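You operate a simulated robot arm through the tools that you are given. There is no shell and no other tool. Be economical: measure what you need, move in short steps, check, and stop when the job is done.

You are at the controls of a simulated robot arm. One attempt, no reset.

## Task
Bend the brown blue-capped bar square; lay it in the silver flat tray.
Fine: cap against the back stop, clamp block pushed up for the bend; bending lever and clamp block end drawn back; stops, dial and other bars stay.

It is judged by the outcome, as a careful person would: the job done as asked, and still so three seconds after it is handed in. It fails if anything else is knocked over, pushed out of place, dropped, spilled or broken. Lids that push on must go on centred and level and be pressed home; caps that screw on are set level and turned clockwise until they are tight.

## Robot
A 7-joint arm with a two-finger parallel gripper, fixed in place. Base frame: the origin is at the foot of the arm, x ahead of it, y to its left, z up; the work surface is at about z = 86.4. Lengths are in cm, angles in rad, forces in N, time in s.
With the tool pointing down near the work surface it reaches from about 30 to 70 cm from the base axis. Its first joint turns from -1.152 to 1.152 rad. Payload 1.57 kg.
The TCP is the grasp point between the finger pads, 3 cm short of the fingertips. In the tool frame z runs along the fingers and y along their closing line. Largest opening 11 cm; finger width 2.4, thickness 1.2; the body of the gripper, 4.8 by 11.2 cm, starts 7.8 cm behind the TCP.
Orientation is that of the tool frame in the base frame, as a unit quaternion [x, y, z, w]. With the fingers straight down and closing along the base's y, the tool's x points along the base's -x, its y along +y and its z along -z.

## Interface
- The arm moves only by the tool drive_tool. Its argument "moves" is a list of rows, each a list of 7 numbers: the shift along the tool's x, y, z in mm, then the turn, a rotation vector about the tool's x, y, z in rad, then the closure in counts, from 0 (fully open) to 255 (shut). In form: [[x, y, z, ax, ay, az, hand], ...]. A call has 1 to 8 rows; each row is the pose to reach, as a shift and turn from the pose commanded when the call began, along the tool's axes at that moment. A row lasts 0.2 s, in which the tool goes at most 5 cm and 0.15 rad; a call with a longer step from one row to the next is refused whole, and so is a gripper value outside its range. A pose out of reach is approached as far as the arm can. The call stops where the force on the tool passes 90 N (or 10 N more than at its start, if that is more) or the arm is blocked; 0.2 s more then pass. The fingers move at their own pace (about 10.8 cm/s each) and stop on an object; they squeeze with about 31 N. The grip force told is the motor's: it shows also when the fingers shut on nothing. Time passes only in rows, and 0.2 s behind the last, so rows that repeat a pose let the fingers close. The reply holds the time, the measured pose of the TCP, the force on the tool along the base axes, the opening and the grip force, in the units named above and with some noise, with the torque about the TCP (base axes, N m) and any sound that the robot's microphone picked up.
- Cameras (640 x 400 px; columns grow to the right, rows downward): "scene" is fixed at [16.29, -38.74, 139.36]; the picture's right is [0.74, -0.67, 0.00], its down [-0.46, -0.51, -0.73] and it looks along [0.49, 0.54, -0.69] (base axes); focal length 303 px, centre (320, 200). "wrist" rides on the gripper at [7, 1.6, -14.1] in the tool frame; the picture's right is [-0.23, 0.97, 0.00], its down [-0.86, -0.20, -0.48] and it looks along [-0.47, -0.11, 0.88] (tool axes); focal length 222 px, centre (320, 200).
- grab_frame(camera): a new picture of that camera. The clock stands still meanwhile.
- point_at(camera, pixels): for up to 12 pixels [column, row] of the newest picture of that camera ("zoom" is the newest enlarged one), the place [x, y, z] in the base frame of the surface seen there, good to about 0.2 cm, but the place of the scene camera against the robot may be out by one fixed shift of up to 1.2 cm in any direction. The clock stands still meanwhile.
- zoom(camera, box): a new picture of the part [left, top, right, bottom] of that camera's present view, enlarged. The clock stands still meanwhile.
- hand_in(): hands the job in; it is judged then, once.

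Go step by step. Measure first, check grasps and placings, and put right what went wrong. The budget is 80 turns and 46 pictures, counting those below and the enlarged ones. Unless the task says otherwise, let go and move clear before handing in, and close with one line.

The tools are called as a command line: name --pt "numbers of a row" for each row, then --argument value for the rest, lists and objects as JSON in quotes. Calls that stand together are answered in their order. drive_tool: Moves the arm, as the interface text tells. Its arguments: {"type":"object","properties":{"moves":{"type":"array"}},"required":["moves"]} The other tools are called the same way: grab_frame (camera) takes a picture; point_at (camera, pixels) gives the place of the surface under pixels of a picture; zoom (camera, box) takes an enlarged picture of a part of a camera's view; hand_in () hands the job in.

At the start:

```text
clock: 0.0
ee_pos: [37.14, -14.39, 117.52]
tool_rot: [0.0, 1.0, 0.001, -0.001]
ft_force: [0.3, 0.1, -0.7]
torque: [0.01, -0.06, 0.01]
gripper_width: 10.99
grip_force: 0.0
```

scene: 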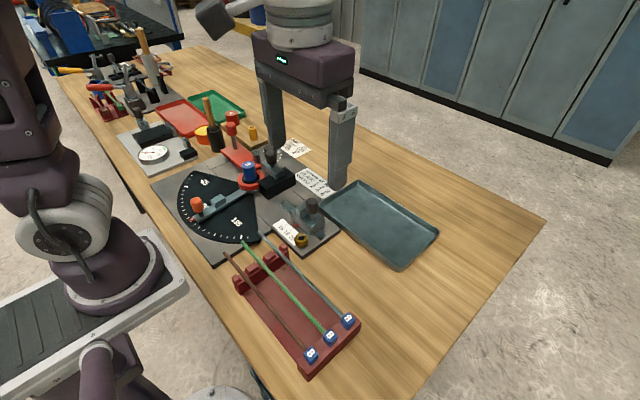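
wrist: 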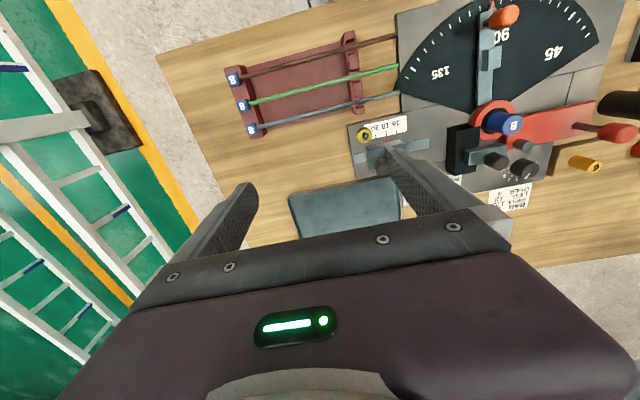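

The pictures show a rack with three bars (brown, green, grey) at scene (290,310), a bender with a dial at (225,200), and a blue-grey tray at (380,220). I'll enlarge the bender and rack to understand them.

zoom --camera "scene" --box '[150, 120, 350, 250]'

zoom --camera "wrist" --box '[340, 0, 640, 190]'

zoom --camera "scene" --box '[200, 220, 400, 380]'

```text
3.08 times, centred on (250, 185) of scene
```

zoom: 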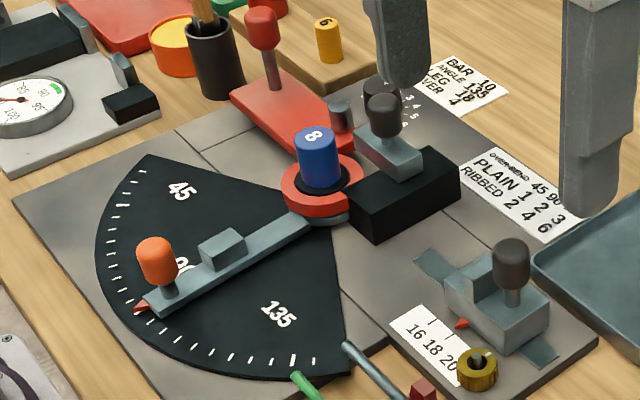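

```text
2.11 times, centred on (490, 95) of wrist
```

zoom: 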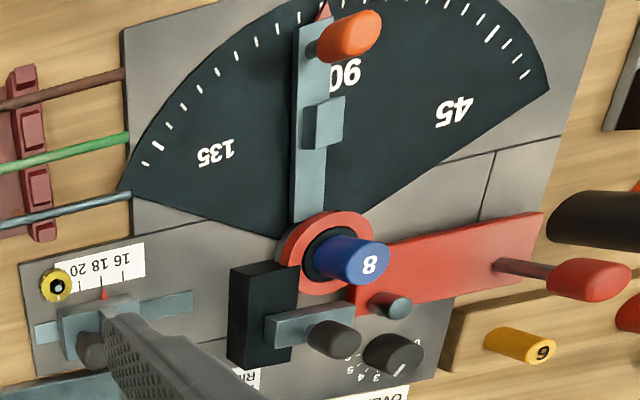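

```text
2.50 times, centred on (300, 300) of scene
```

zoom: 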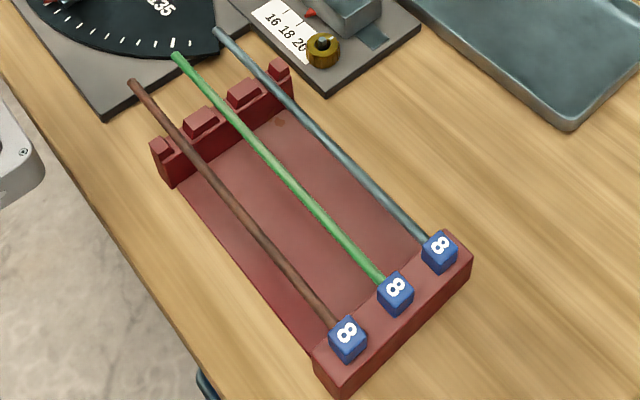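

The bender has a blue "8" die post, red lever with a roller pin and red handle, black clamp block with a dark knob, an angle stop arm near 90, and a back stop on the 16–20 scale. I'll measure the main parts through the wrist and scene cameras.

point_at --camera "wrist" --pixels '[[233, 79], [241, 105], [252, 128], [390, 37], [512, 124], [612, 132], [526, 146], [497, 160], [524, 169], [503, 17], [460, 140], [365, 134]]'

point_at --camera "scene" --pixels '[[310, 354], [329, 337], [347, 320], [226, 255], [249, 166], [232, 115], [261, 157], [271, 150], [312, 203], [196, 203], [245, 260], [228, 150]]'

```text
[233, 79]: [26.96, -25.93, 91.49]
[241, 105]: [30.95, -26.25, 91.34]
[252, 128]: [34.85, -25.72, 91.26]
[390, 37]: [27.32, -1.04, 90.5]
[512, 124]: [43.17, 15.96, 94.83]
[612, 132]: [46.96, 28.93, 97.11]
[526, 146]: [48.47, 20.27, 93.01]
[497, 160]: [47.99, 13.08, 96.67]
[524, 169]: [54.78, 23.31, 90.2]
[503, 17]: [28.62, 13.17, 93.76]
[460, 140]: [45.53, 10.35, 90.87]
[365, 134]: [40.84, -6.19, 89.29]
```

```text
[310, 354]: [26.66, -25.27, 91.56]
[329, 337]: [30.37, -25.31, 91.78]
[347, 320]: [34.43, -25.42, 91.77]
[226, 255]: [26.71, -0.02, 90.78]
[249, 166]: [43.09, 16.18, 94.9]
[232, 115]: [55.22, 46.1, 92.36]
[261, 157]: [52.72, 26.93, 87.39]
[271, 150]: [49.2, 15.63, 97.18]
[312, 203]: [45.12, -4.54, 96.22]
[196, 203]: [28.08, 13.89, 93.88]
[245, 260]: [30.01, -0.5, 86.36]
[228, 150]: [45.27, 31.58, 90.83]
```

Scene and wrist agree to about 0.5 cm; the brown bar lies along y at x≈27 with its cap at y≈-26, and the die is at (43.5, 16). I'll move over the bender for a closer wrist look.

drive_tool --pt "4 40 10 0 0 0 0" --pt "8 80 25 0 0 0 0" --pt "12 120 40 0 0 0 0" --pt "16 160 55 0 0 0 0" --pt "20 200 75 0 0 0 0" --pt "20 240 85 0 0 0 0" --pt "20 240 85 0 0 0 0"

grab_frame --camera "wrist"

zoom --camera "scene" --box '[200, 90, 350, 190]'

```text
clock: 1.6
ee_pos: [34.96, 9.86, 108.99]
tool_rot: [0.001, 1.0, 0.0, 0.0]
ft_force: [0.2, -0.2, -0.5]
torque: [0.03, 0.01, 0.01]
gripper_width: 11.0
grip_force: 0.0
```

```text
40 pictures are left
```

wrist: 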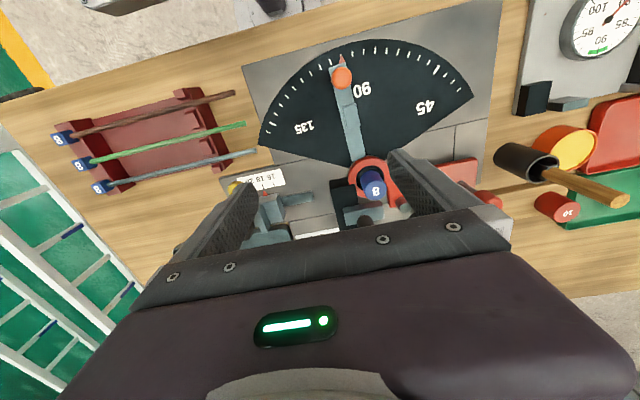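

```text
4.00 times, centred on (275, 140) of scene
```

zoom: 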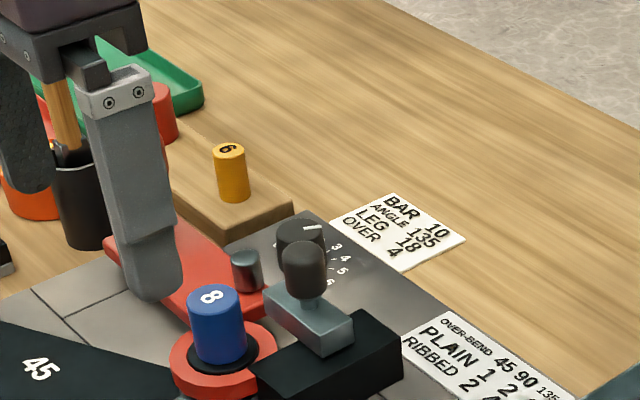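

The hand hides the far side of the bender, where the picture bottom is +x. I'll move further out in +x for a clear look at the die, roller and clamp.

drive_tool --pt "-40 0 0 0 0 0 0" --pt "-80 -10 0 0 0 0 0" --pt "-120 -20 0 0 0 0 0" --pt "-160 -20 0 0 0 0 0" --pt "-200 -20 0 0 0 0 0" --pt "-230 -20 0 0 0 0 0" --pt "-230 -20 0 0 0 0 0"

grab_frame --camera "wrist"

zoom --camera "scene" --box '[200, 100, 360, 210]'

```text
clock: 3.2
ee_pos: [58.22, 7.71, 109.02]
tool_rot: [0.0, 1.0, -0.001, -0.001]
ft_force: [0.1, -0.6, 0.6]
torque: [-0.01, -0.01, -0.01]
gripper_width: 10.98
grip_force: 0.0
```

```text
38 pictures are left
```

wrist: 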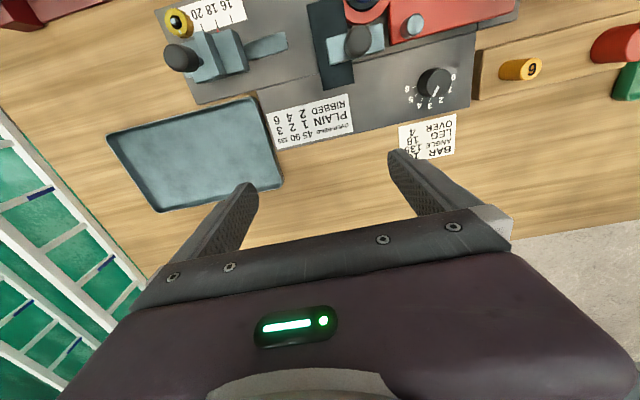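

```text
3.64 times, centred on (280, 155) of scene
```

zoom: 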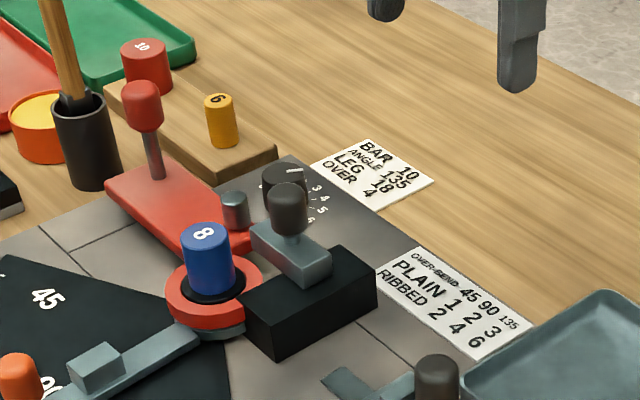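

Too far out now; I'll come back about 8 cm and look at the die/clamp region up close.

drive_tool --pt "40 20 0 0 0 0 0" --pt "75 30 10 0 0 0 0" --pt "75 30 10 0 0 0 0"

zoom --camera "wrist" --box '[160, 0, 500, 212]'

```text
clock: 4.0
ee_pos: [50.5, 10.74, 108.16]
tool_rot: [-0.001, 1.0, 0.0, 0.0]
ft_force: [0.3, -0.2, 0.2]
torque: [0.01, -0.01, 0.01]
gripper_width: 10.98
grip_force: 0.0
```

```text
1.88 times, centred on (330, 106) of wrist
```

zoom: 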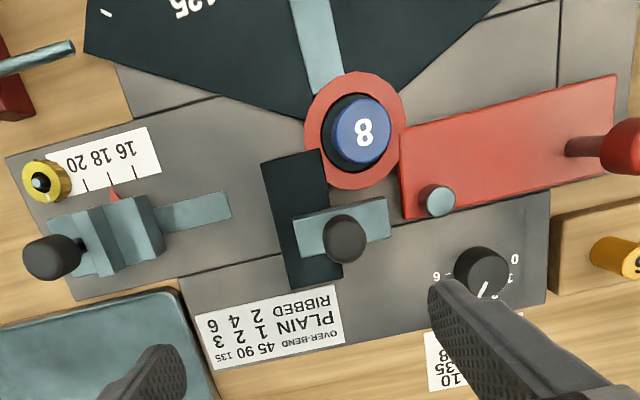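

This view shows the die (360,130), roller pin (437,200), clamp (black block plus grey plate and knob at (343,238)) and the back stop (110,235). I'll measure these.

point_at --camera "zoom" --pixels '[[365, 130], [437, 195], [343, 232], [300, 225], [385, 215], [290, 165], [310, 280], [275, 200], [340, 185], [378, 175], [605, 145], [415, 165]]'

point_at --camera "zoom" --pixels '[[145, 225], [133, 240], [112, 245], [85, 250], [215, 205], [50, 258], [115, 190], [90, 230], [220, 160], [40, 180], [320, 80], [245, 230]]'

```text
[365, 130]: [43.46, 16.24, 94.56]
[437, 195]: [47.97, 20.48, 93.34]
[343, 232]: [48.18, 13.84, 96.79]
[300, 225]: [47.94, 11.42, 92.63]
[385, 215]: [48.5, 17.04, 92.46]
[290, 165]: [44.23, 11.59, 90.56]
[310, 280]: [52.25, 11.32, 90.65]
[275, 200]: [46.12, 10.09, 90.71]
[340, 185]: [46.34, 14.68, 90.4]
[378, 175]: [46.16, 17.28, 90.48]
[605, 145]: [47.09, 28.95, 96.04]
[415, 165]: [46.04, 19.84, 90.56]
```

```text
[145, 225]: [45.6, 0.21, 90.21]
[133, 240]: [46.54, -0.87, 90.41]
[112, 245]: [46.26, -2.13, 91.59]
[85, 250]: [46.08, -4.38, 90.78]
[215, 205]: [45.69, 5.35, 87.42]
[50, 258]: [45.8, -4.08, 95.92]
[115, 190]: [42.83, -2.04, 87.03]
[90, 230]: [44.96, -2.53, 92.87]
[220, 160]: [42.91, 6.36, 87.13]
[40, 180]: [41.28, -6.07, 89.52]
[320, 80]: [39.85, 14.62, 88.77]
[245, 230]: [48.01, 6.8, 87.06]
```

Bar seat level is z≈90.5 (lever and black block tops); the roller pin is at (48.0, 20.5) and the clamp plate spans y≈11.4–17. I'll zoom in more on the back stop and the die/roller/clamp gap.

zoom --camera "wrist" --box '[160, 70, 300, 157]'

zoom --camera "wrist" --box '[290, 30, 430, 160]'

zoom --camera "scene" --box '[270, 170, 350, 250]'

```text
4.57 times, centred on (230, 114) of wrist
```

zoom: 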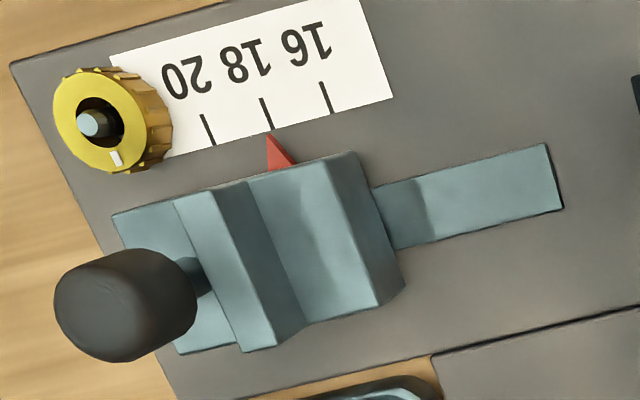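

```text
3.08 times, centred on (360, 95) of wrist
```

zoom: 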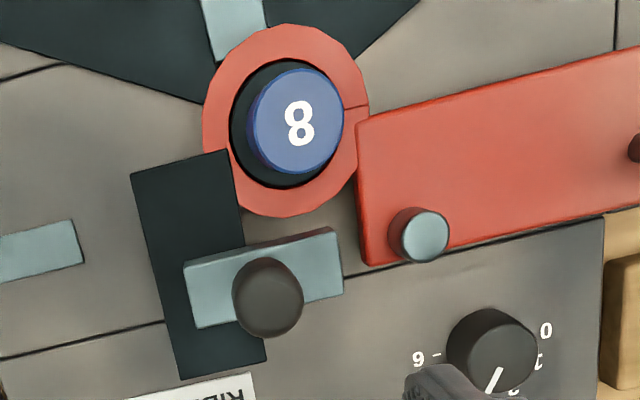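

```text
5.00 times, centred on (310, 210) of scene
```

zoom: 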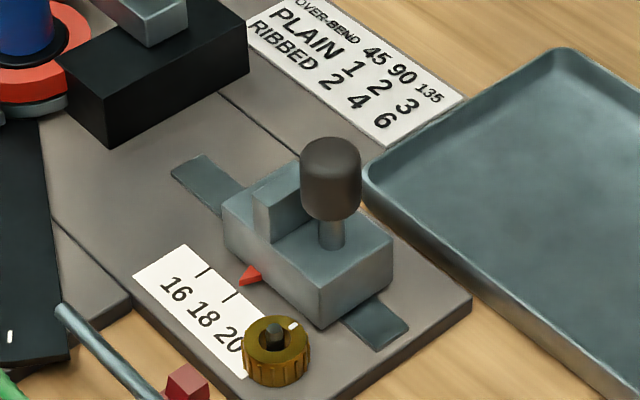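

The back stop has a ledge (z≈90.3) with a raised wall, the pointer at 18, and the die is a black groove disc under the blue top. I'll take a fresh full wrist frame so I can measure these precisely.

grab_frame --camera "wrist"

point_at --camera "wrist" --pixels '[[332, 72], [352, 89.5], [223, 112], [232, 134], [202.6, 115], [218, 141], [215.5, 112], [227, 136], [236, 107], [318, 119], [361, 107], [353, 70]]'

```text
32 pictures are left
```

wrist: 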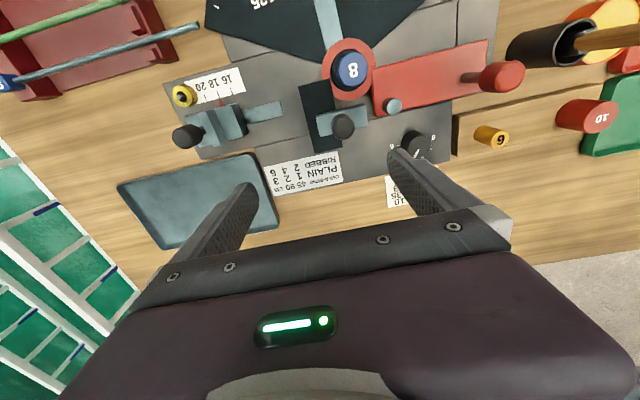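

```text
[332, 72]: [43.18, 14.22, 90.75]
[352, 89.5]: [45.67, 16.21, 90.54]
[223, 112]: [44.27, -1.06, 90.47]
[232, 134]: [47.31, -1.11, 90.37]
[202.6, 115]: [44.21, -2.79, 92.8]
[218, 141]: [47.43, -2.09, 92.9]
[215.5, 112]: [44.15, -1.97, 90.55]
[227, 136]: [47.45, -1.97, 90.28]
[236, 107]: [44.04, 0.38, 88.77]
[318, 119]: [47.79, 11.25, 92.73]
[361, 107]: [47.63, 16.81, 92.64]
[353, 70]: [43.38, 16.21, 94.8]
```

Stop wall face is at y≈-2.0 and ledge z≈90.4 (x 43.9–47.6), so the bar's axis should lie at x≈45.5–46. Next I'll move over the rack while turning the gripper 90° so it closes along x.

drive_tool --pt "29 -34 0 0 0 -0.145 0" --pt "58 -68 0 0 0 -0.29 0" --pt "87 -102 0 0 0 -0.435 0" --pt "116 -136 0 0 0 -0.58 0" --pt "145 -170 0 0 0 -0.725 0" --pt "174 -204 0 0 0 -0.87 0" --pt "203 -238 0 0 0 -1.015 0" --pt "232 -272 0 0 0 -1.16 0"

drive_tool --pt "0 0 0 0 0 -0.14 185" --pt "0 0 0 0 0 -0.28 185" --pt "0 0 0 0 0 -0.411 185" --pt "0 0 0 0 0 -0.411 185"

grab_frame --camera "wrist"

```text
clock: 5.8
ee_pos: [27.33, -16.72, 108.12]
tool_rot: [-0.549, 0.836, 0.0, 0.0]
ft_force: [-0.8, 0.6, 0.6]
torque: [0.02, 0.0, 0.02]
gripper_width: 11.03
grip_force: 0.1
```

```text
clock: 6.8
ee_pos: [27.46, -16.57, 108.13]
tool_rot: [0.708, -0.707, 0.0, 0.001]
ft_force: [0.2, -0.5, 0.5]
torque: [-0.01, 0.02, 0.01]
gripper_width: 3.02
grip_force: 0.0
```

```text
31 pictures are left
```

wrist: 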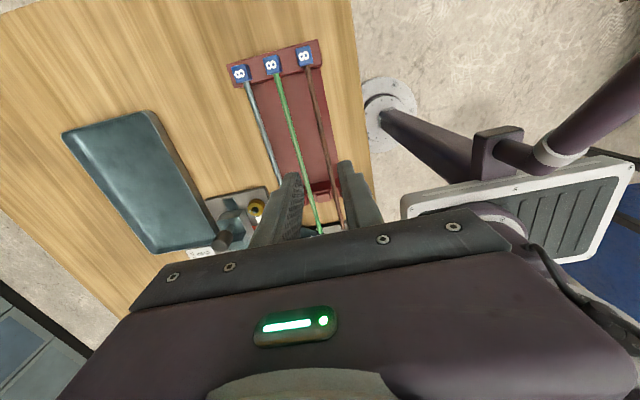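

The gripper is now square to the bar (tool x = −y, tool y = −x), with caps visible at the picture's top. I'll measure the brown cap and bar points.

zoom --camera "wrist" --box '[220, 30, 380, 130]'

point_at --camera "wrist" --pixels '[[304, 56], [312, 90], [317.5, 115], [323, 145], [328.5, 170], [305, 65], [304, 48], [300, 110], [318, 188], [286, 115]]'

```text
4.00 times, centred on (300, 80) of wrist
```

zoom: 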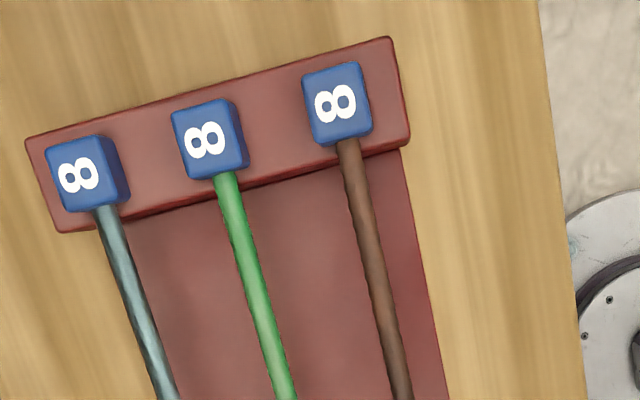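

```text
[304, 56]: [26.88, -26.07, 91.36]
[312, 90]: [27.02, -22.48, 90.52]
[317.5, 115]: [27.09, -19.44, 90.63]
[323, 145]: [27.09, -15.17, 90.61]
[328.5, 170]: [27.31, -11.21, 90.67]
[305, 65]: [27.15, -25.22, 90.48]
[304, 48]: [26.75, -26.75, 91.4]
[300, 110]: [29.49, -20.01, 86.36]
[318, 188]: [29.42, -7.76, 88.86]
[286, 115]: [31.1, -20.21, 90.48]
```

Brown bar axis is at x≈27.05, top z≈90.65, cap back at y≈-27. I'll descend with a 3 cm opening onto the bar at y≈-17.2 and close.

drive_tool --pt "6 4 45 0 0 0 185" --pt "6 4 90 0 0 0 185" --pt "6 4 130 0 0 0 185" --pt "6 4 155 0 0 0 185" --pt "6 4 170 0 0 0 185" --pt "6 4 176 0 0 0 185" --pt "6 4 176 0 0 0 185"

drive_tool --pt "0 0 0 0 0 0 230" --pt "0 0 0 0 0 0 255" --pt "0 0 0 0 0 0 255" --pt "0 0 0 0 0 0 255"

grab_frame --camera "wrist"

```text
clock: 8.4
ee_pos: [26.91, -17.14, 90.46]
tool_rot: [-0.707, 0.707, 0.0, 0.001]
ft_force: [0.9, 0.3, 0.1]
torque: [0.0, -0.01, -0.01]
gripper_width: 3.01
grip_force: 0.0
```

```text
clock: 9.4
ee_pos: [27.02, -16.99, 90.47]
tool_rot: [0.707, -0.707, 0.0, 0.001]
ft_force: [-0.3, 0.5, -0.3]
torque: [-0.03, -0.02, 0.01]
gripper_width: 0.66
grip_force: 26.9
```

```text
29 pictures are left
```

wrist: 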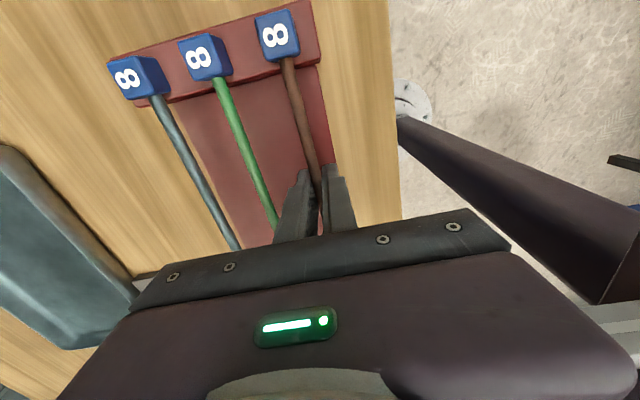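

The grip reads 0.66 cm with 27 N, so the bar is held. I'll lift it straight up and look.

drive_tool --pt "0 0 -10 0 0 0 255" --pt "0 0 -30 0 0 0 255" --pt "0 0 -60 0 0 0 255" --pt "0 0 -90 0 0 0 255" --pt "0 0 -120 0 0 0 255" --pt "0 0 -120 0 0 0 255"

grab_frame --camera "wrist"

point_at --camera "wrist" --pixels '[[278, 36], [281, 55], [290, 80], [298, 110], [306, 140], [275, 20]]'

```text
clock: 10.8
ee_pos: [26.97, -17.07, 102.45]
tool_rot: [-0.707, 0.707, 0.0, 0.0]
ft_force: [0.4, 0.4, -0.9]
torque: [-0.03, -0.03, 0.0]
gripper_width: 0.68
grip_force: 26.7
```

```text
28 pictures are left
```

wrist: 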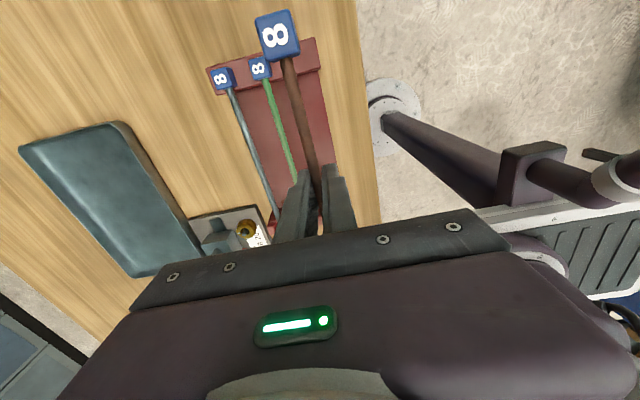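

```text
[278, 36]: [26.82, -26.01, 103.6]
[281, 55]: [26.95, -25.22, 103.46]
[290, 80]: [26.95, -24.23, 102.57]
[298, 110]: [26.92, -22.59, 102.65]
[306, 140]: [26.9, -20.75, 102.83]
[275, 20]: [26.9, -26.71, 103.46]
```

The bar is level in the grip at TCP height, cap back about 10.0 cm behind the TCP. I'll carry it above the bender to (46.0, 8.7).

drive_tool --pt "-33 -25 0 0 0 0 255" --pt "-66 -50 0 0 0 0 255" --pt "-99 -75 0 0 0 0 255" --pt "-132 -100 0 0 0 0 255" --pt "-165 -125 0 0 0 0 255" --pt "-198 -150 0 0 0 0 255" --pt "-230 -172 0 0 0 0 255" --pt "-257 -190 0 0 0 0 255"

drive_tool --pt "0 0 20 0 0 0 255" --pt "0 0 40 0 0 0 255" --pt "0 0 60 0 0 0 255" --pt "0 0 60 0 0 0 255"

grab_frame --camera "wrist"

zoom --camera "scene" --box '[200, 100, 360, 260]'

```text
clock: 12.6
ee_pos: [46.02, 8.8, 102.52]
tool_rot: [-0.707, 0.707, -0.001, 0.0]
ft_force: [0.1, 0.3, -0.9]
torque: [-0.03, 0.0, 0.0]
gripper_width: 0.71
grip_force: 26.7
```

```text
clock: 13.6
ee_pos: [45.84, 8.63, 96.55]
tool_rot: [-0.707, 0.707, 0.0, 0.0]
ft_force: [-0.6, 0.5, -0.6]
torque: [-0.03, 0.0, -0.01]
gripper_width: 0.68
grip_force: 26.8
```

```text
27 pictures are left
```

wrist: 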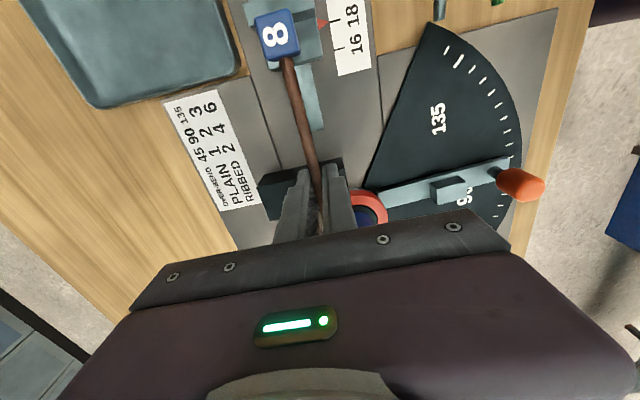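

```text
2.50 times, centred on (280, 180) of scene
```

zoom: 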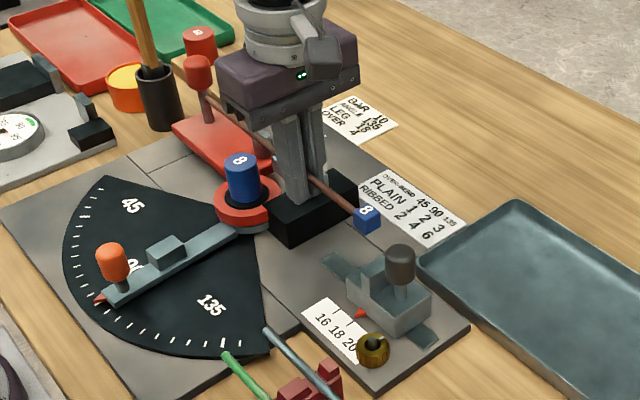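

The bar hovers above its slot; finger-to-block clearance in y is tight, so I'll measure the cap's back edge, the wall and the black block's edge.

point_at --camera "wrist" --pixels '[[274, 14], [258, 18], [290, 12], [276, 30], [292, 70], [296, 52], [262, 190], [270, 180], [338, 162], [345, 175], [310, 40], [312, 18]]'

zoom --camera "wrist" --box '[230, 0, 390, 100]'

```text
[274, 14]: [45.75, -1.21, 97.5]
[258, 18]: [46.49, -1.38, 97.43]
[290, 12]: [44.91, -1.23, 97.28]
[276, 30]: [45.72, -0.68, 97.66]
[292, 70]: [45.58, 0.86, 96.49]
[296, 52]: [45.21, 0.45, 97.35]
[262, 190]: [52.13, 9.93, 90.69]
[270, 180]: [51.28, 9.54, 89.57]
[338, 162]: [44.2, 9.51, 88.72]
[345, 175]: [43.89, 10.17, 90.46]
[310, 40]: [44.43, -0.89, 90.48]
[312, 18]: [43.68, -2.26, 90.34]
```

```text
4.00 times, centred on (310, 50) of wrist
```

zoom: 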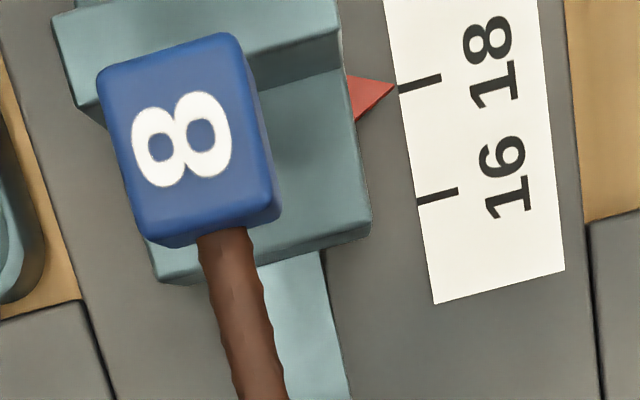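

The black block's near face is at y≈9.5, so with this grip the finger would clear it by only ~0.2 cm. I'll put the bar back in its rack notches and regrip 2 cm nearer the cap.

drive_tool --pt "0 0 -30 0 0 0 255" --pt "0 0 -60 0 0 0 255" --pt "33 25 -60 0 0 0 255" --pt "66 50 -60 0 0 0 255" --pt "99 75 -60 0 0 0 255" --pt "132 100 -60 0 0 0 255" --pt "165 125 -60 0 0 0 255" --pt "198 150 -60 0 0 0 255"

drive_tool --pt "30 20 0 0 0 0 255" --pt "59 40 0 0 0 0 255" --pt "59 40 0 0 0 0 255" --pt "59 40 40 0 0 0 255" --pt "59 40 80 0 0 0 255" --pt "59 40 105 0 0 0 255" --pt "59 40 105 0 0 0 255"

grab_frame --camera "wrist"

```text
clock: 15.4
ee_pos: [30.86, -11.15, 102.45]
tool_rot: [-0.707, 0.707, 0.0, 0.0]
ft_force: [-0.6, -0.2, -1.2]
torque: [-0.02, 0.01, 0.0]
gripper_width: 0.69
grip_force: 26.8
```

```text
clock: 17.0
ee_pos: [26.83, -17.2, 91.85]
tool_rot: [-0.707, 0.707, 0.0, 0.0]
ft_force: [-0.4, 0.1, -1.1]
torque: [-0.01, 0.02, -0.01]
gripper_width: 0.69
grip_force: 26.1
```

```text
24 pictures are left
```

wrist: 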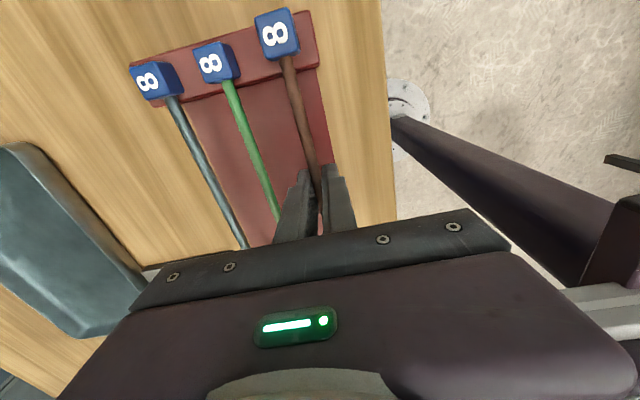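

It's 1.4 cm above its seat and aligned with the notch. I'll lower it, open to 3 cm, and shift 2 cm toward the cap.

drive_tool --pt "0 0 8 0 0 0 255" --pt "0 0 14.5 0 0 0 255" --pt "0 0 14.5 0 0 0 255"

drive_tool --pt "0 0 0 0 0 0 185" --pt "0 0 0 0 0 0 185" --pt "0 0 0 0 0 0 185" --pt "10 0 0 0 0 0 185" --pt "20 0 0 0 0 0 185" --pt "20 0 0 0 0 0 185"

grab_frame --camera "wrist"

```text
clock: 17.8
ee_pos: [26.94, -17.13, 90.47]
tool_rot: [0.707, -0.707, 0.0, 0.0]
ft_force: [-0.3, -0.5, -0.9]
torque: [-0.01, -0.02, 0.0]
gripper_width: 0.71
grip_force: 26.4
```

```text
clock: 19.2
ee_pos: [26.95, -19.08, 90.41]
tool_rot: [0.707, -0.707, 0.0, 0.0]
ft_force: [-0.2, -0.2, -0.4]
torque: [0.01, -0.01, -0.03]
gripper_width: 3.02
grip_force: 0.0
```

```text
23 pictures are left
```

wrist: 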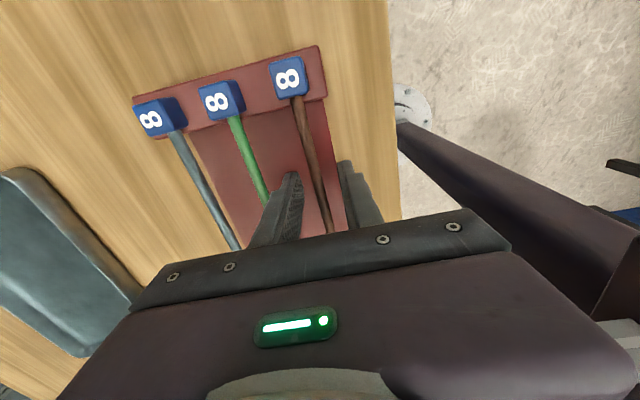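

The bar sits in the rack between the open fingers, TCP now 8 cm from the cap's back. I'll grip and lift again.

drive_tool --pt "0 0 0 0 0 0 230" --pt "0 0 0 0 0 0 255" --pt "0 0 0 0 0 0 255" --pt "0 0 0 0 0 0 255" --pt "0 0 -10 0 0 0 255" --pt "0 0 -40 0 0 0 255" --pt "0 0 -80 0 0 0 255" --pt "0 0 -120 0 0 0 255"

drive_tool --pt "-33 -24 0 0 0 0 255" --pt "-66 -48 0 0 0 0 255" --pt "-99 -72 0 0 0 0 255" --pt "-132 -96 0 0 0 0 255" --pt "-165 -120 0 0 0 0 255" --pt "-198 -144 0 0 0 0 255" --pt "-230 -168 0 0 0 0 255" --pt "-256 -190 0 0 0 0 255"

drive_tool --pt "0 0 25 0 0 0 255" --pt "0 0 50 0 0 0 255" --pt "0 0 75 0 0 0 255" --pt "0 0 75 0 0 0 255"

grab_frame --camera "wrist"

```text
clock: 21.0
ee_pos: [26.73, -19.16, 102.57]
tool_rot: [0.707, -0.707, -0.001, 0.0]
ft_force: [-0.6, 0.0, -1.8]
torque: [-0.09, 0.0, 0.02]
gripper_width: 0.67
grip_force: 26.5
```

```text
clock: 22.8
ee_pos: [45.99, 6.6, 102.55]
tool_rot: [-0.707, 0.707, 0.0, 0.0]
ft_force: [0.7, 0.4, -1.3]
torque: [-0.04, -0.01, -0.01]
gripper_width: 0.68
grip_force: 26.4
```

```text
clock: 23.8
ee_pos: [45.97, 6.67, 94.99]
tool_rot: [0.707, -0.707, 0.0, 0.0]
ft_force: [0.3, -0.1, -1.0]
torque: [-0.09, 0.01, 0.03]
gripper_width: 0.68
grip_force: 26.9
```

```text
22 pictures are left
```

wrist: 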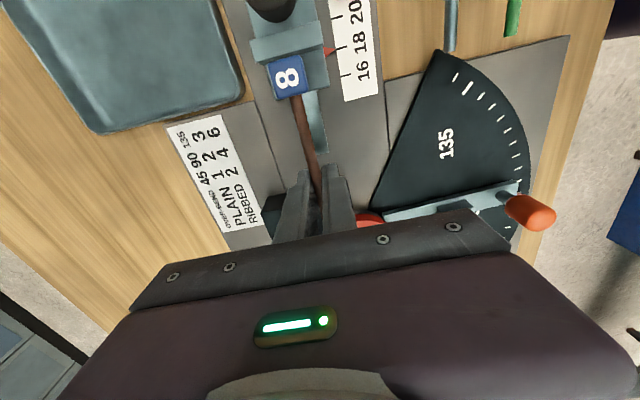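

point_at --camera "wrist" --pixels '[[285, 60], [283, 66], [300, 57], [286, 40], [286, 48], [312, 75], [288, 76], [296, 105], [270, 88], [304, 90]]'

zoom --camera "wrist" --box '[240, 20, 350, 110]'

zoom --camera "scene" --box '[210, 110, 340, 250]'

```text
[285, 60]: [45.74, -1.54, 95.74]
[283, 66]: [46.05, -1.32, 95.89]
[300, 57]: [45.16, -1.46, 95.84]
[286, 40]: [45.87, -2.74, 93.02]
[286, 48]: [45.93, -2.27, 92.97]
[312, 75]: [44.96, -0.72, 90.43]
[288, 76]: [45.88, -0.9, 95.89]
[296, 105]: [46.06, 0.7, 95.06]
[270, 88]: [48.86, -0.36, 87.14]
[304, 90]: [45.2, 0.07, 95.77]
```

```text
4.44 times, centred on (295, 65) of wrist
```

zoom: 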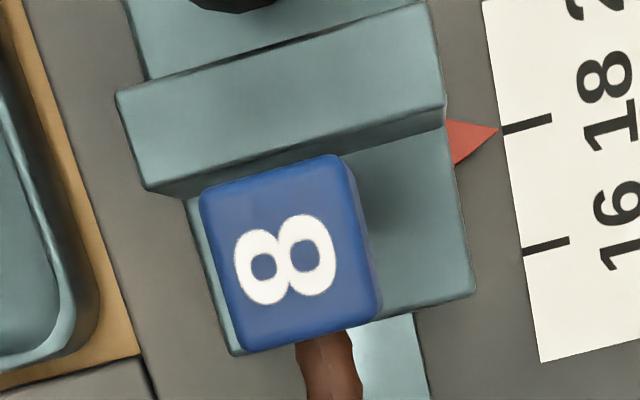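

```text
2.86 times, centred on (275, 180) of scene
```

zoom: 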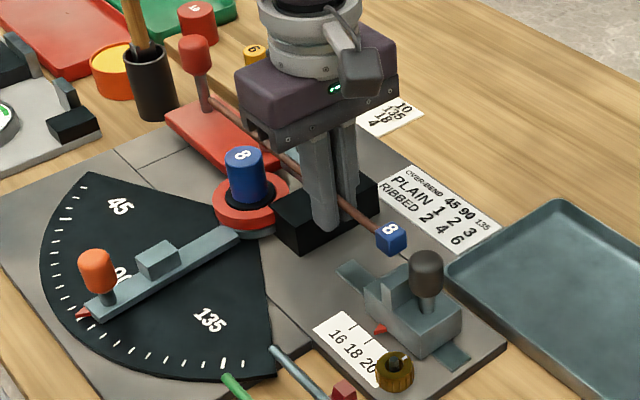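

The cap back is at y≈-1.6, in front of the wall (-2.0) and over the ledge, with bar x≈45.9. I'll lower in steps and watch the force.

drive_tool --pt "0 0 15 0 0 0 255" --pt "0 0 28 0 0 0 255" --pt "0 0 28 0 0 0 255"

drive_tool --pt "0 0 3 0 0 0 255" --pt "0 0 6 0 0 0 255" --pt "0 0 6 0 0 0 255"

```text
clock: 24.6
ee_pos: [45.93, 6.52, 92.23]
tool_rot: [0.708, -0.707, 0.0, 0.0]
ft_force: [-0.6, -0.8, -1.0]
torque: [-0.03, -0.03, 0.01]
gripper_width: 0.65
grip_force: 26.8
```

```text
clock: 25.4
ee_pos: [46.0, 6.57, 91.47]
tool_rot: [0.707, -0.707, -0.001, 0.0]
ft_force: [-0.2, 0.3, -1.4]
torque: [-0.03, 0.02, 0.0]
gripper_width: 0.7
grip_force: 26.3
```

No contact yet at z≈91.5; I'll lower in finer steps.

drive_tool --pt "0 0 1 0 0 0 255" --pt "0 0 2 0 0 0 255" --pt "0 0 2 0 0 0 255"

drive_tool --pt "0 0 1 0 0 0 255" --pt "0 0 2 0 0 0 255" --pt "0 0 2 0 0 0 255"

```text
clock: 26.2
ee_pos: [45.99, 6.63, 91.42]
tool_rot: [0.707, -0.707, 0.001, 0.001]
ft_force: [-0.1, -0.6, -0.7]
torque: [-0.06, 0.01, 0.07]
gripper_width: 0.66
grip_force: 26.2
```

```text
clock: 27.0
ee_pos: [45.98, 6.42, 91.16]
tool_rot: [0.707, -0.707, 0.001, 0.0]
ft_force: [-5.0, 2.2, 20.0]
torque: [0.03, -0.03, 0.09]
gripper_width: 0.72
grip_force: 26.5
```

Contact at z≈91.2 (20 N up). I'll relieve 1.5 mm and slide −y (tool +x) until the cap touches the wall.

drive_tool --pt "0 0 -1.5 0 0 0 255" --pt "1 0 -1.5 0 0 0 255" --pt "2 0 -1.5 0 0 0 255" --pt "2 0 -1.5 0 0 0 255"

drive_tool --pt "1 0 0 0 0 0 255" --pt "2 0 0 0 0 0 255" --pt "2 0 0 0 0 0 255"

```text
clock: 28.0
ee_pos: [45.93, 6.3, 91.35]
tool_rot: [0.707, -0.707, 0.0, 0.0]
ft_force: [-0.7, 0.0, -1.5]
torque: [-0.07, 0.01, -0.01]
gripper_width: 0.7
grip_force: 26.6
```

```text
clock: 28.8
ee_pos: [45.99, 6.03, 91.25]
tool_rot: [0.707, -0.707, 0.0, 0.0]
ft_force: [0.6, 0.0, -1.3]
torque: [-0.06, -0.01, 0.01]
gripper_width: 0.69
grip_force: 25.8
```

drive_tool --pt "1 0 0 0 0 0 255" --pt "1 0 0 0 0 0 255"

zoom --camera "wrist" --box '[240, 20, 360, 120]'

```text
clock: 29.4
ee_pos: [45.93, 6.03, 91.3]
tool_rot: [-0.707, 0.707, 0.0, 0.0]
ft_force: [0.8, 1.4, -2.3]
torque: [-0.01, -0.04, 0.05]
gripper_width: 0.7
grip_force: 26.3
```

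```text
4.00 times, centred on (300, 70) of wrist
```

zoom: 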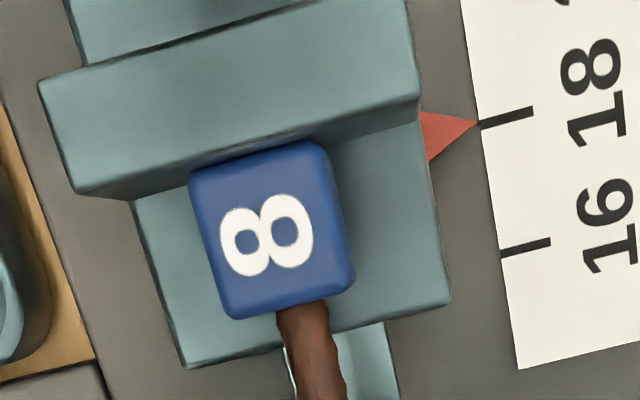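

The cap is right at the wall with a slight +y force (1.4 N). I'll go 1–1.5 mm more for a clear contact, then lower 1 mm to seat.

drive_tool --pt "1 0 0 0 0 0 255" --pt "1 0 0 0 0 0 255"

drive_tool --pt "0.5 0 0.5 0 0 0 255" --pt "0.5 0 1 0 0 0 255" --pt "0.5 0 1 0 0 0 255"

```text
clock: 30.0
ee_pos: [45.9, 5.99, 91.32]
tool_rot: [-0.707, 0.707, -0.001, 0.0]
ft_force: [-0.3, 5.8, -0.2]
torque: [-0.17, 0.02, -0.05]
gripper_width: 0.7
grip_force: 26.6
```

```text
clock: 30.8
ee_pos: [45.92, 5.77, 91.35]
tool_rot: [0.707, -0.707, -0.001, 0.0]
ft_force: [1.6, 4.5, 0.6]
torque: [0.01, -0.03, 0.01]
gripper_width: 0.69
grip_force: 26.2
```

Steady 4–6 N against the wall: the cap is seated. I'll open the fingers, rise and look.

drive_tool --pt "0 0 0 0 0 0 235" --pt "0 0 0 0 0 0 215" --pt "0 0 0 0 0 0 185" --pt "0 0 0 0 0 0 185" --pt "0 0 -40 0 0 0 185" --pt "0 0 -80 0 0 0 185" --pt "0 0 -120 0 0 0 185" --pt "0 0 -140 0 0 0 185"

grab_frame --camera "wrist"

zoom --camera "scene" --box '[200, 110, 330, 230]'

```text
clock: 32.6
ee_pos: [46.11, 5.94, 105.35]
tool_rot: [0.708, -0.706, -0.001, 0.0]
ft_force: [-0.3, -0.1, 0.0]
torque: [0.0, -0.01, -0.02]
gripper_width: 3.04
grip_force: 0.1
```

```text
18 pictures are left
```

wrist: 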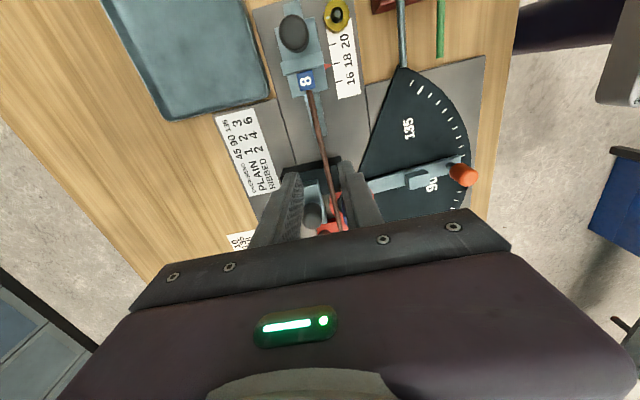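

```text
3.33 times, centred on (265, 170) of scene
```

zoom: 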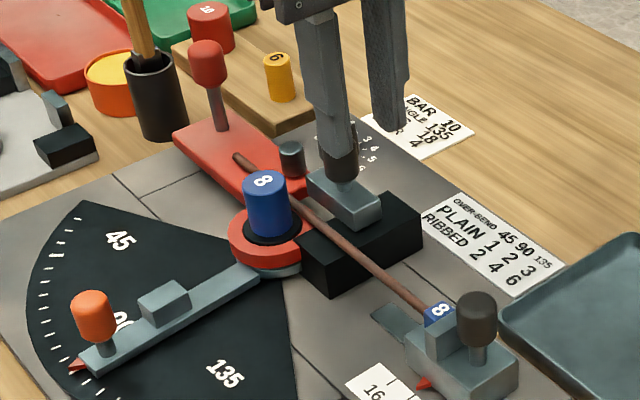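

The bar lies along the slot: cap at the back stop, between mandrel and roller, over the lever. Next is the clamp knob at (48.2, 13.8); I'll come down around it slightly toward −y, to keep clear of the mandrel.

drive_tool --pt "-35 -11 0 0 0 0 162" --pt "-71 -21 0 0 0 0 162" --pt "-71 -21 30 0 0 0 162" --pt "-71 -21 60 0 0 0 162" --pt "-71 -21 80 0 0 0 162" --pt "-71 -21 91 0 0 0 162" --pt "-71 -21 91 0 0 0 162"

zoom --camera "scene" --box '[200, 110, 330, 230]'

```text
clock: 33.7
ee_pos: [48.64, 13.01, 99.63]
tool_rot: [0.707, -0.707, 0.007, -0.009]
ft_force: [0.1, -0.2, -0.1]
torque: [0.0, 0.01, -0.02]
gripper_width: 4.01
grip_force: 0.0
stopped in row 5: the force on the tool passed its limit at 136 N (the readings are from after the stop); the commanded pose is now the measured one
```

```text
3.33 times, centred on (265, 170) of scene
```

zoom: 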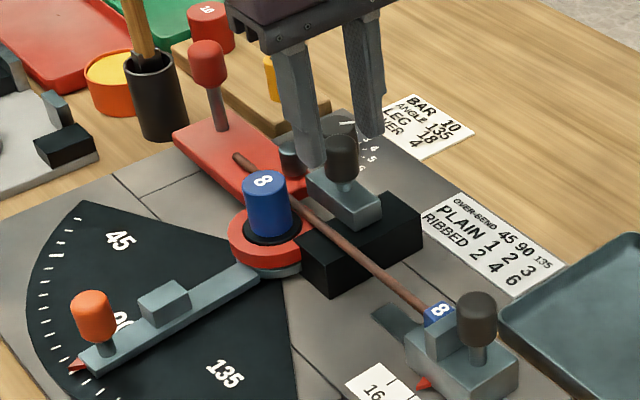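

The hand hit something at fingertip height ≈96.6 — the knob's top. I'll back up and look.

drive_tool --pt "0 0 -20 0 0 0 162" --pt "0 0 -40 0 0 0 162" --pt "0 0 -40 0 0 0 162"

grab_frame --camera "wrist"

grab_frame --camera "scene"

```text
clock: 34.5
ee_pos: [48.64, 12.93, 103.78]
tool_rot: [-0.707, 0.707, -0.007, 0.01]
ft_force: [-0.5, 0.3, -0.1]
torque: [-0.02, -0.01, 0.01]
gripper_width: 4.01
grip_force: 0.0
```

```text
15 pictures are left
```

wrist: 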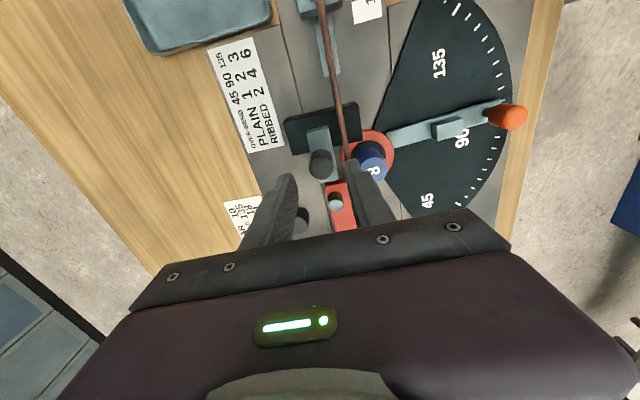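

```text
14 pictures are left
```

scene: 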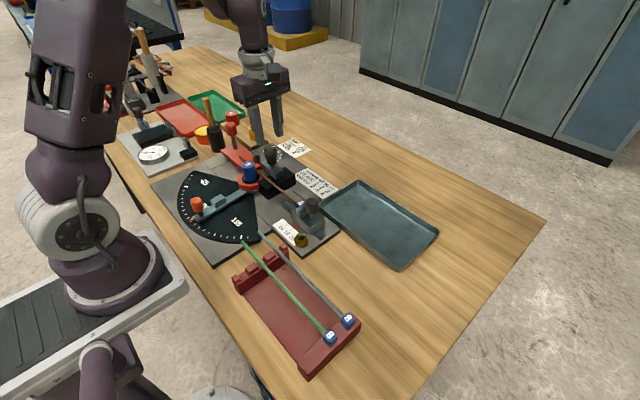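

Everything still stands. I'll measure the knob, plate, mandrel, and lever in this frame.

point_at --camera "wrist" --pixels '[[320, 158], [320, 172], [311, 163], [330, 163], [319, 138], [333, 180], [336, 198], [342, 130], [350, 155], [372, 152], [300, 215], [284, 190]]'

point_at --camera "scene" --pixels '[[232, 115], [232, 125], [228, 117], [236, 117], [271, 148], [249, 166], [300, 205], [225, 150], [196, 203], [268, 168], [280, 135], [256, 138]]'

```text
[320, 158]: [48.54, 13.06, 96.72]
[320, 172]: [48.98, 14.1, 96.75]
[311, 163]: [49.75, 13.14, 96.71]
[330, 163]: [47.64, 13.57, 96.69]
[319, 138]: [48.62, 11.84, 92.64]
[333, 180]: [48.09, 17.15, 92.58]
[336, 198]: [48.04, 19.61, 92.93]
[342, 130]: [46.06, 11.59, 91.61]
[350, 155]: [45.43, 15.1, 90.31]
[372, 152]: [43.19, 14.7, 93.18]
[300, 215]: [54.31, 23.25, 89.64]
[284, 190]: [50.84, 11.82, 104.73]
```

```text
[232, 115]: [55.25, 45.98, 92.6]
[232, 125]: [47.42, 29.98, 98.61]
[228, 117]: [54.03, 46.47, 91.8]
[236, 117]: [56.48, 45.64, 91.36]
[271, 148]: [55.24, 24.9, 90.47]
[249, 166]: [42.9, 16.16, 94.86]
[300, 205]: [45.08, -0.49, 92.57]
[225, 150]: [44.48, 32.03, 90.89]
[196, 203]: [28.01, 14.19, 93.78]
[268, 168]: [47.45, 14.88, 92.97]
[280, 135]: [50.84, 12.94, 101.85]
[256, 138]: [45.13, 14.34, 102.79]
```

The knob centre is really at x≈48.7 (span 47.6–49.8), so the +x finger clipped its edge at the 4 cm opening. I'll level the small tilt, open to 5.2 cm, recentre, and lower again.

drive_tool --pt "0 -1 0 -0.024 0.004 0 134" --pt "0 -1 0 -0.024 0.004 0 134" --pt "0 -0.3 25 -0.024 0.004 0 134" --pt "0 0 38 -0.024 0.004 0 134" --pt "0 0 42 -0.024 0.004 0 134" --pt "0 0 46 -0.024 0.004 0 134" --pt "0 0 50 -0.024 0.004 0 134" --pt "0 0 50 -0.024 0.004 0 134"

```text
clock: 36.3
ee_pos: [48.67, 13.03, 98.75]
tool_rot: [-0.707, 0.708, 0.0, -0.001]
ft_force: [-1.0, 0.6, 0.7]
torque: [0.02, -0.02, 0.01]
gripper_width: 5.22
grip_force: 0.1
```

It's past the knob top without contact. I'll lower 2.4 cm more and close gently on the knob.

drive_tool --pt "0 0 10 0 0 0 134" --pt "0 0 18 0 0 0 134" --pt "0 0 24 0 0 0 134" --pt "0 0 24 0 0 0 134"

drive_tool --pt "0 0 0 0 0 0 170" --pt "0 0 0 0 0 0 200" --pt "0 0 0 0 0 0 230" --pt "0 0 0 0 0 0 230"

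```text
clock: 37.3
ee_pos: [48.79, 13.1, 96.38]
tool_rot: [-0.707, 0.707, 0.0, -0.001]
ft_force: [-1.1, -0.5, 0.1]
torque: [0.0, 0.03, -0.01]
gripper_width: 5.22
grip_force: 0.0
```

```text
clock: 38.3
ee_pos: [48.77, 13.07, 96.26]
tool_rot: [-0.707, 0.707, 0.0, 0.0]
ft_force: [2.9, -0.2, -0.6]
torque: [0.42, 0.35, -0.03]
gripper_width: 2.59
grip_force: 36.6
```

The knob is gripped (2.6 cm). I'll push the clamp toward the mandrel (−x, tool +y) in small steps, watching force.

drive_tool --pt "0 2 0 0 0 0 230" --pt "0 4 0 0 0 0 230" --pt "0 6 0 0 0 0 230" --pt "0 8 0 0 0 0 230" --pt "0 10 0 0 0 0 230" --pt "0 10 0 0 0 0 230"

```text
clock: 39.7
ee_pos: [47.71, 13.1, 96.44]
tool_rot: [0.707, -0.707, 0.001, 0.0]
ft_force: [3.5, -3.7, 12.1]
torque: [0.04, 0.38, -0.01]
gripper_width: 2.57
grip_force: 37.4
```

It moved 1 cm with light force. I'll continue in 1.5 mm rows.

drive_tool --pt "0 1.5 0 0 0 0 230" --pt "0 3 0 0 0 0 230" --pt "0 4.5 0 0 0 0 230" --pt "0 4.5 0 0 0 0 230"

grab_frame --camera "wrist"

```text
clock: 40.7
ee_pos: [47.22, 12.97, 96.29]
tool_rot: [0.707, -0.707, 0.001, 0.0]
ft_force: [4.8, -8.9, 28.8]
torque: [0.47, 0.39, -0.01]
gripper_width: 2.57
grip_force: 36.5
```

```text
13 pictures are left
```

wrist: 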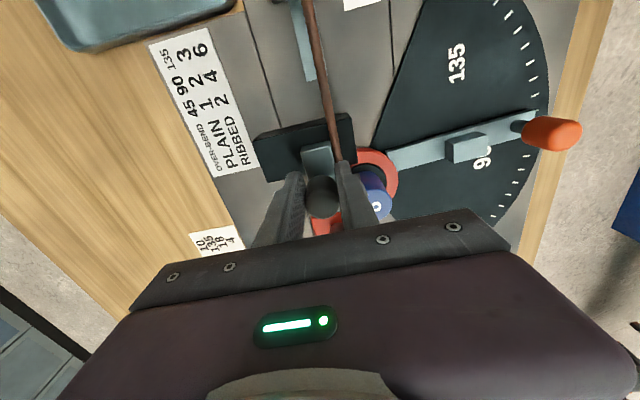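

Vertical force rose to 29 N. I'll check the plate/bar gap by measurement.

point_at --camera "wrist" --pixels '[[308, 158], [328, 152], [318, 160], [331, 146], [337, 140], [334, 120], [340, 158], [345, 150], [325, 185], [370, 185]]'

zoom --camera "wrist" --box '[260, 110, 410, 220]'

```text
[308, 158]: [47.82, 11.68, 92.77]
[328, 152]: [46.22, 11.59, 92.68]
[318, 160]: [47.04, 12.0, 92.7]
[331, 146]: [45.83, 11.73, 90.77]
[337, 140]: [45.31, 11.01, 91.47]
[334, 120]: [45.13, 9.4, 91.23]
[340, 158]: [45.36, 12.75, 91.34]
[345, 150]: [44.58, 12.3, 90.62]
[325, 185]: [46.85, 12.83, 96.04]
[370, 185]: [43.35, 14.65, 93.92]
```

```text
3.64 times, centred on (335, 165) of wrist
```

zoom: 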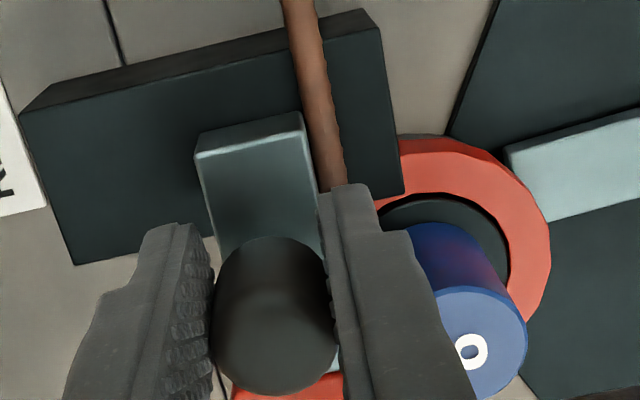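

The plate now touches the bar (bar moved to x≈45.3), and the −x finger is close to the mandrel, likely rubbing. I'll regrip higher with fingertips above the mandrel top (94.8), centred on the knob, and push again.

drive_tool --pt "0 0 0 0 0 0 190" --pt "0 0 0 0 0 0 170" --pt "0 0 -8 0 0 0 170" --pt "-4 0 -17 0 0 0 170" --pt "-7 0 -17 0 0 0 170" --pt "-7 0 -17 0 0 0 230" --pt "-7 0 -17 0 0 0 230" --pt "-7 0 -17 0 0 0 230"

drive_tool --pt "0 1 0 0 0 0 230" --pt "0 2 0 0 0 0 230" --pt "0 3 0 0 0 0 230" --pt "0 3 0 0 0 0 230"

```text
clock: 42.5
ee_pos: [47.37, 13.82, 97.87]
tool_rot: [-0.707, 0.708, -0.002, 0.0]
ft_force: [0.6, -0.6, 5.2]
torque: [-0.19, 0.39, 0.0]
gripper_width: 2.56
grip_force: 37.8
```

```text
clock: 43.5
ee_pos: [47.09, 13.8, 98.06]
tool_rot: [0.707, -0.707, 0.0, 0.0]
ft_force: [18.9, 1.6, -15.6]
torque: [-0.11, -0.15, 0.17]
gripper_width: 2.56
grip_force: 36.7
```

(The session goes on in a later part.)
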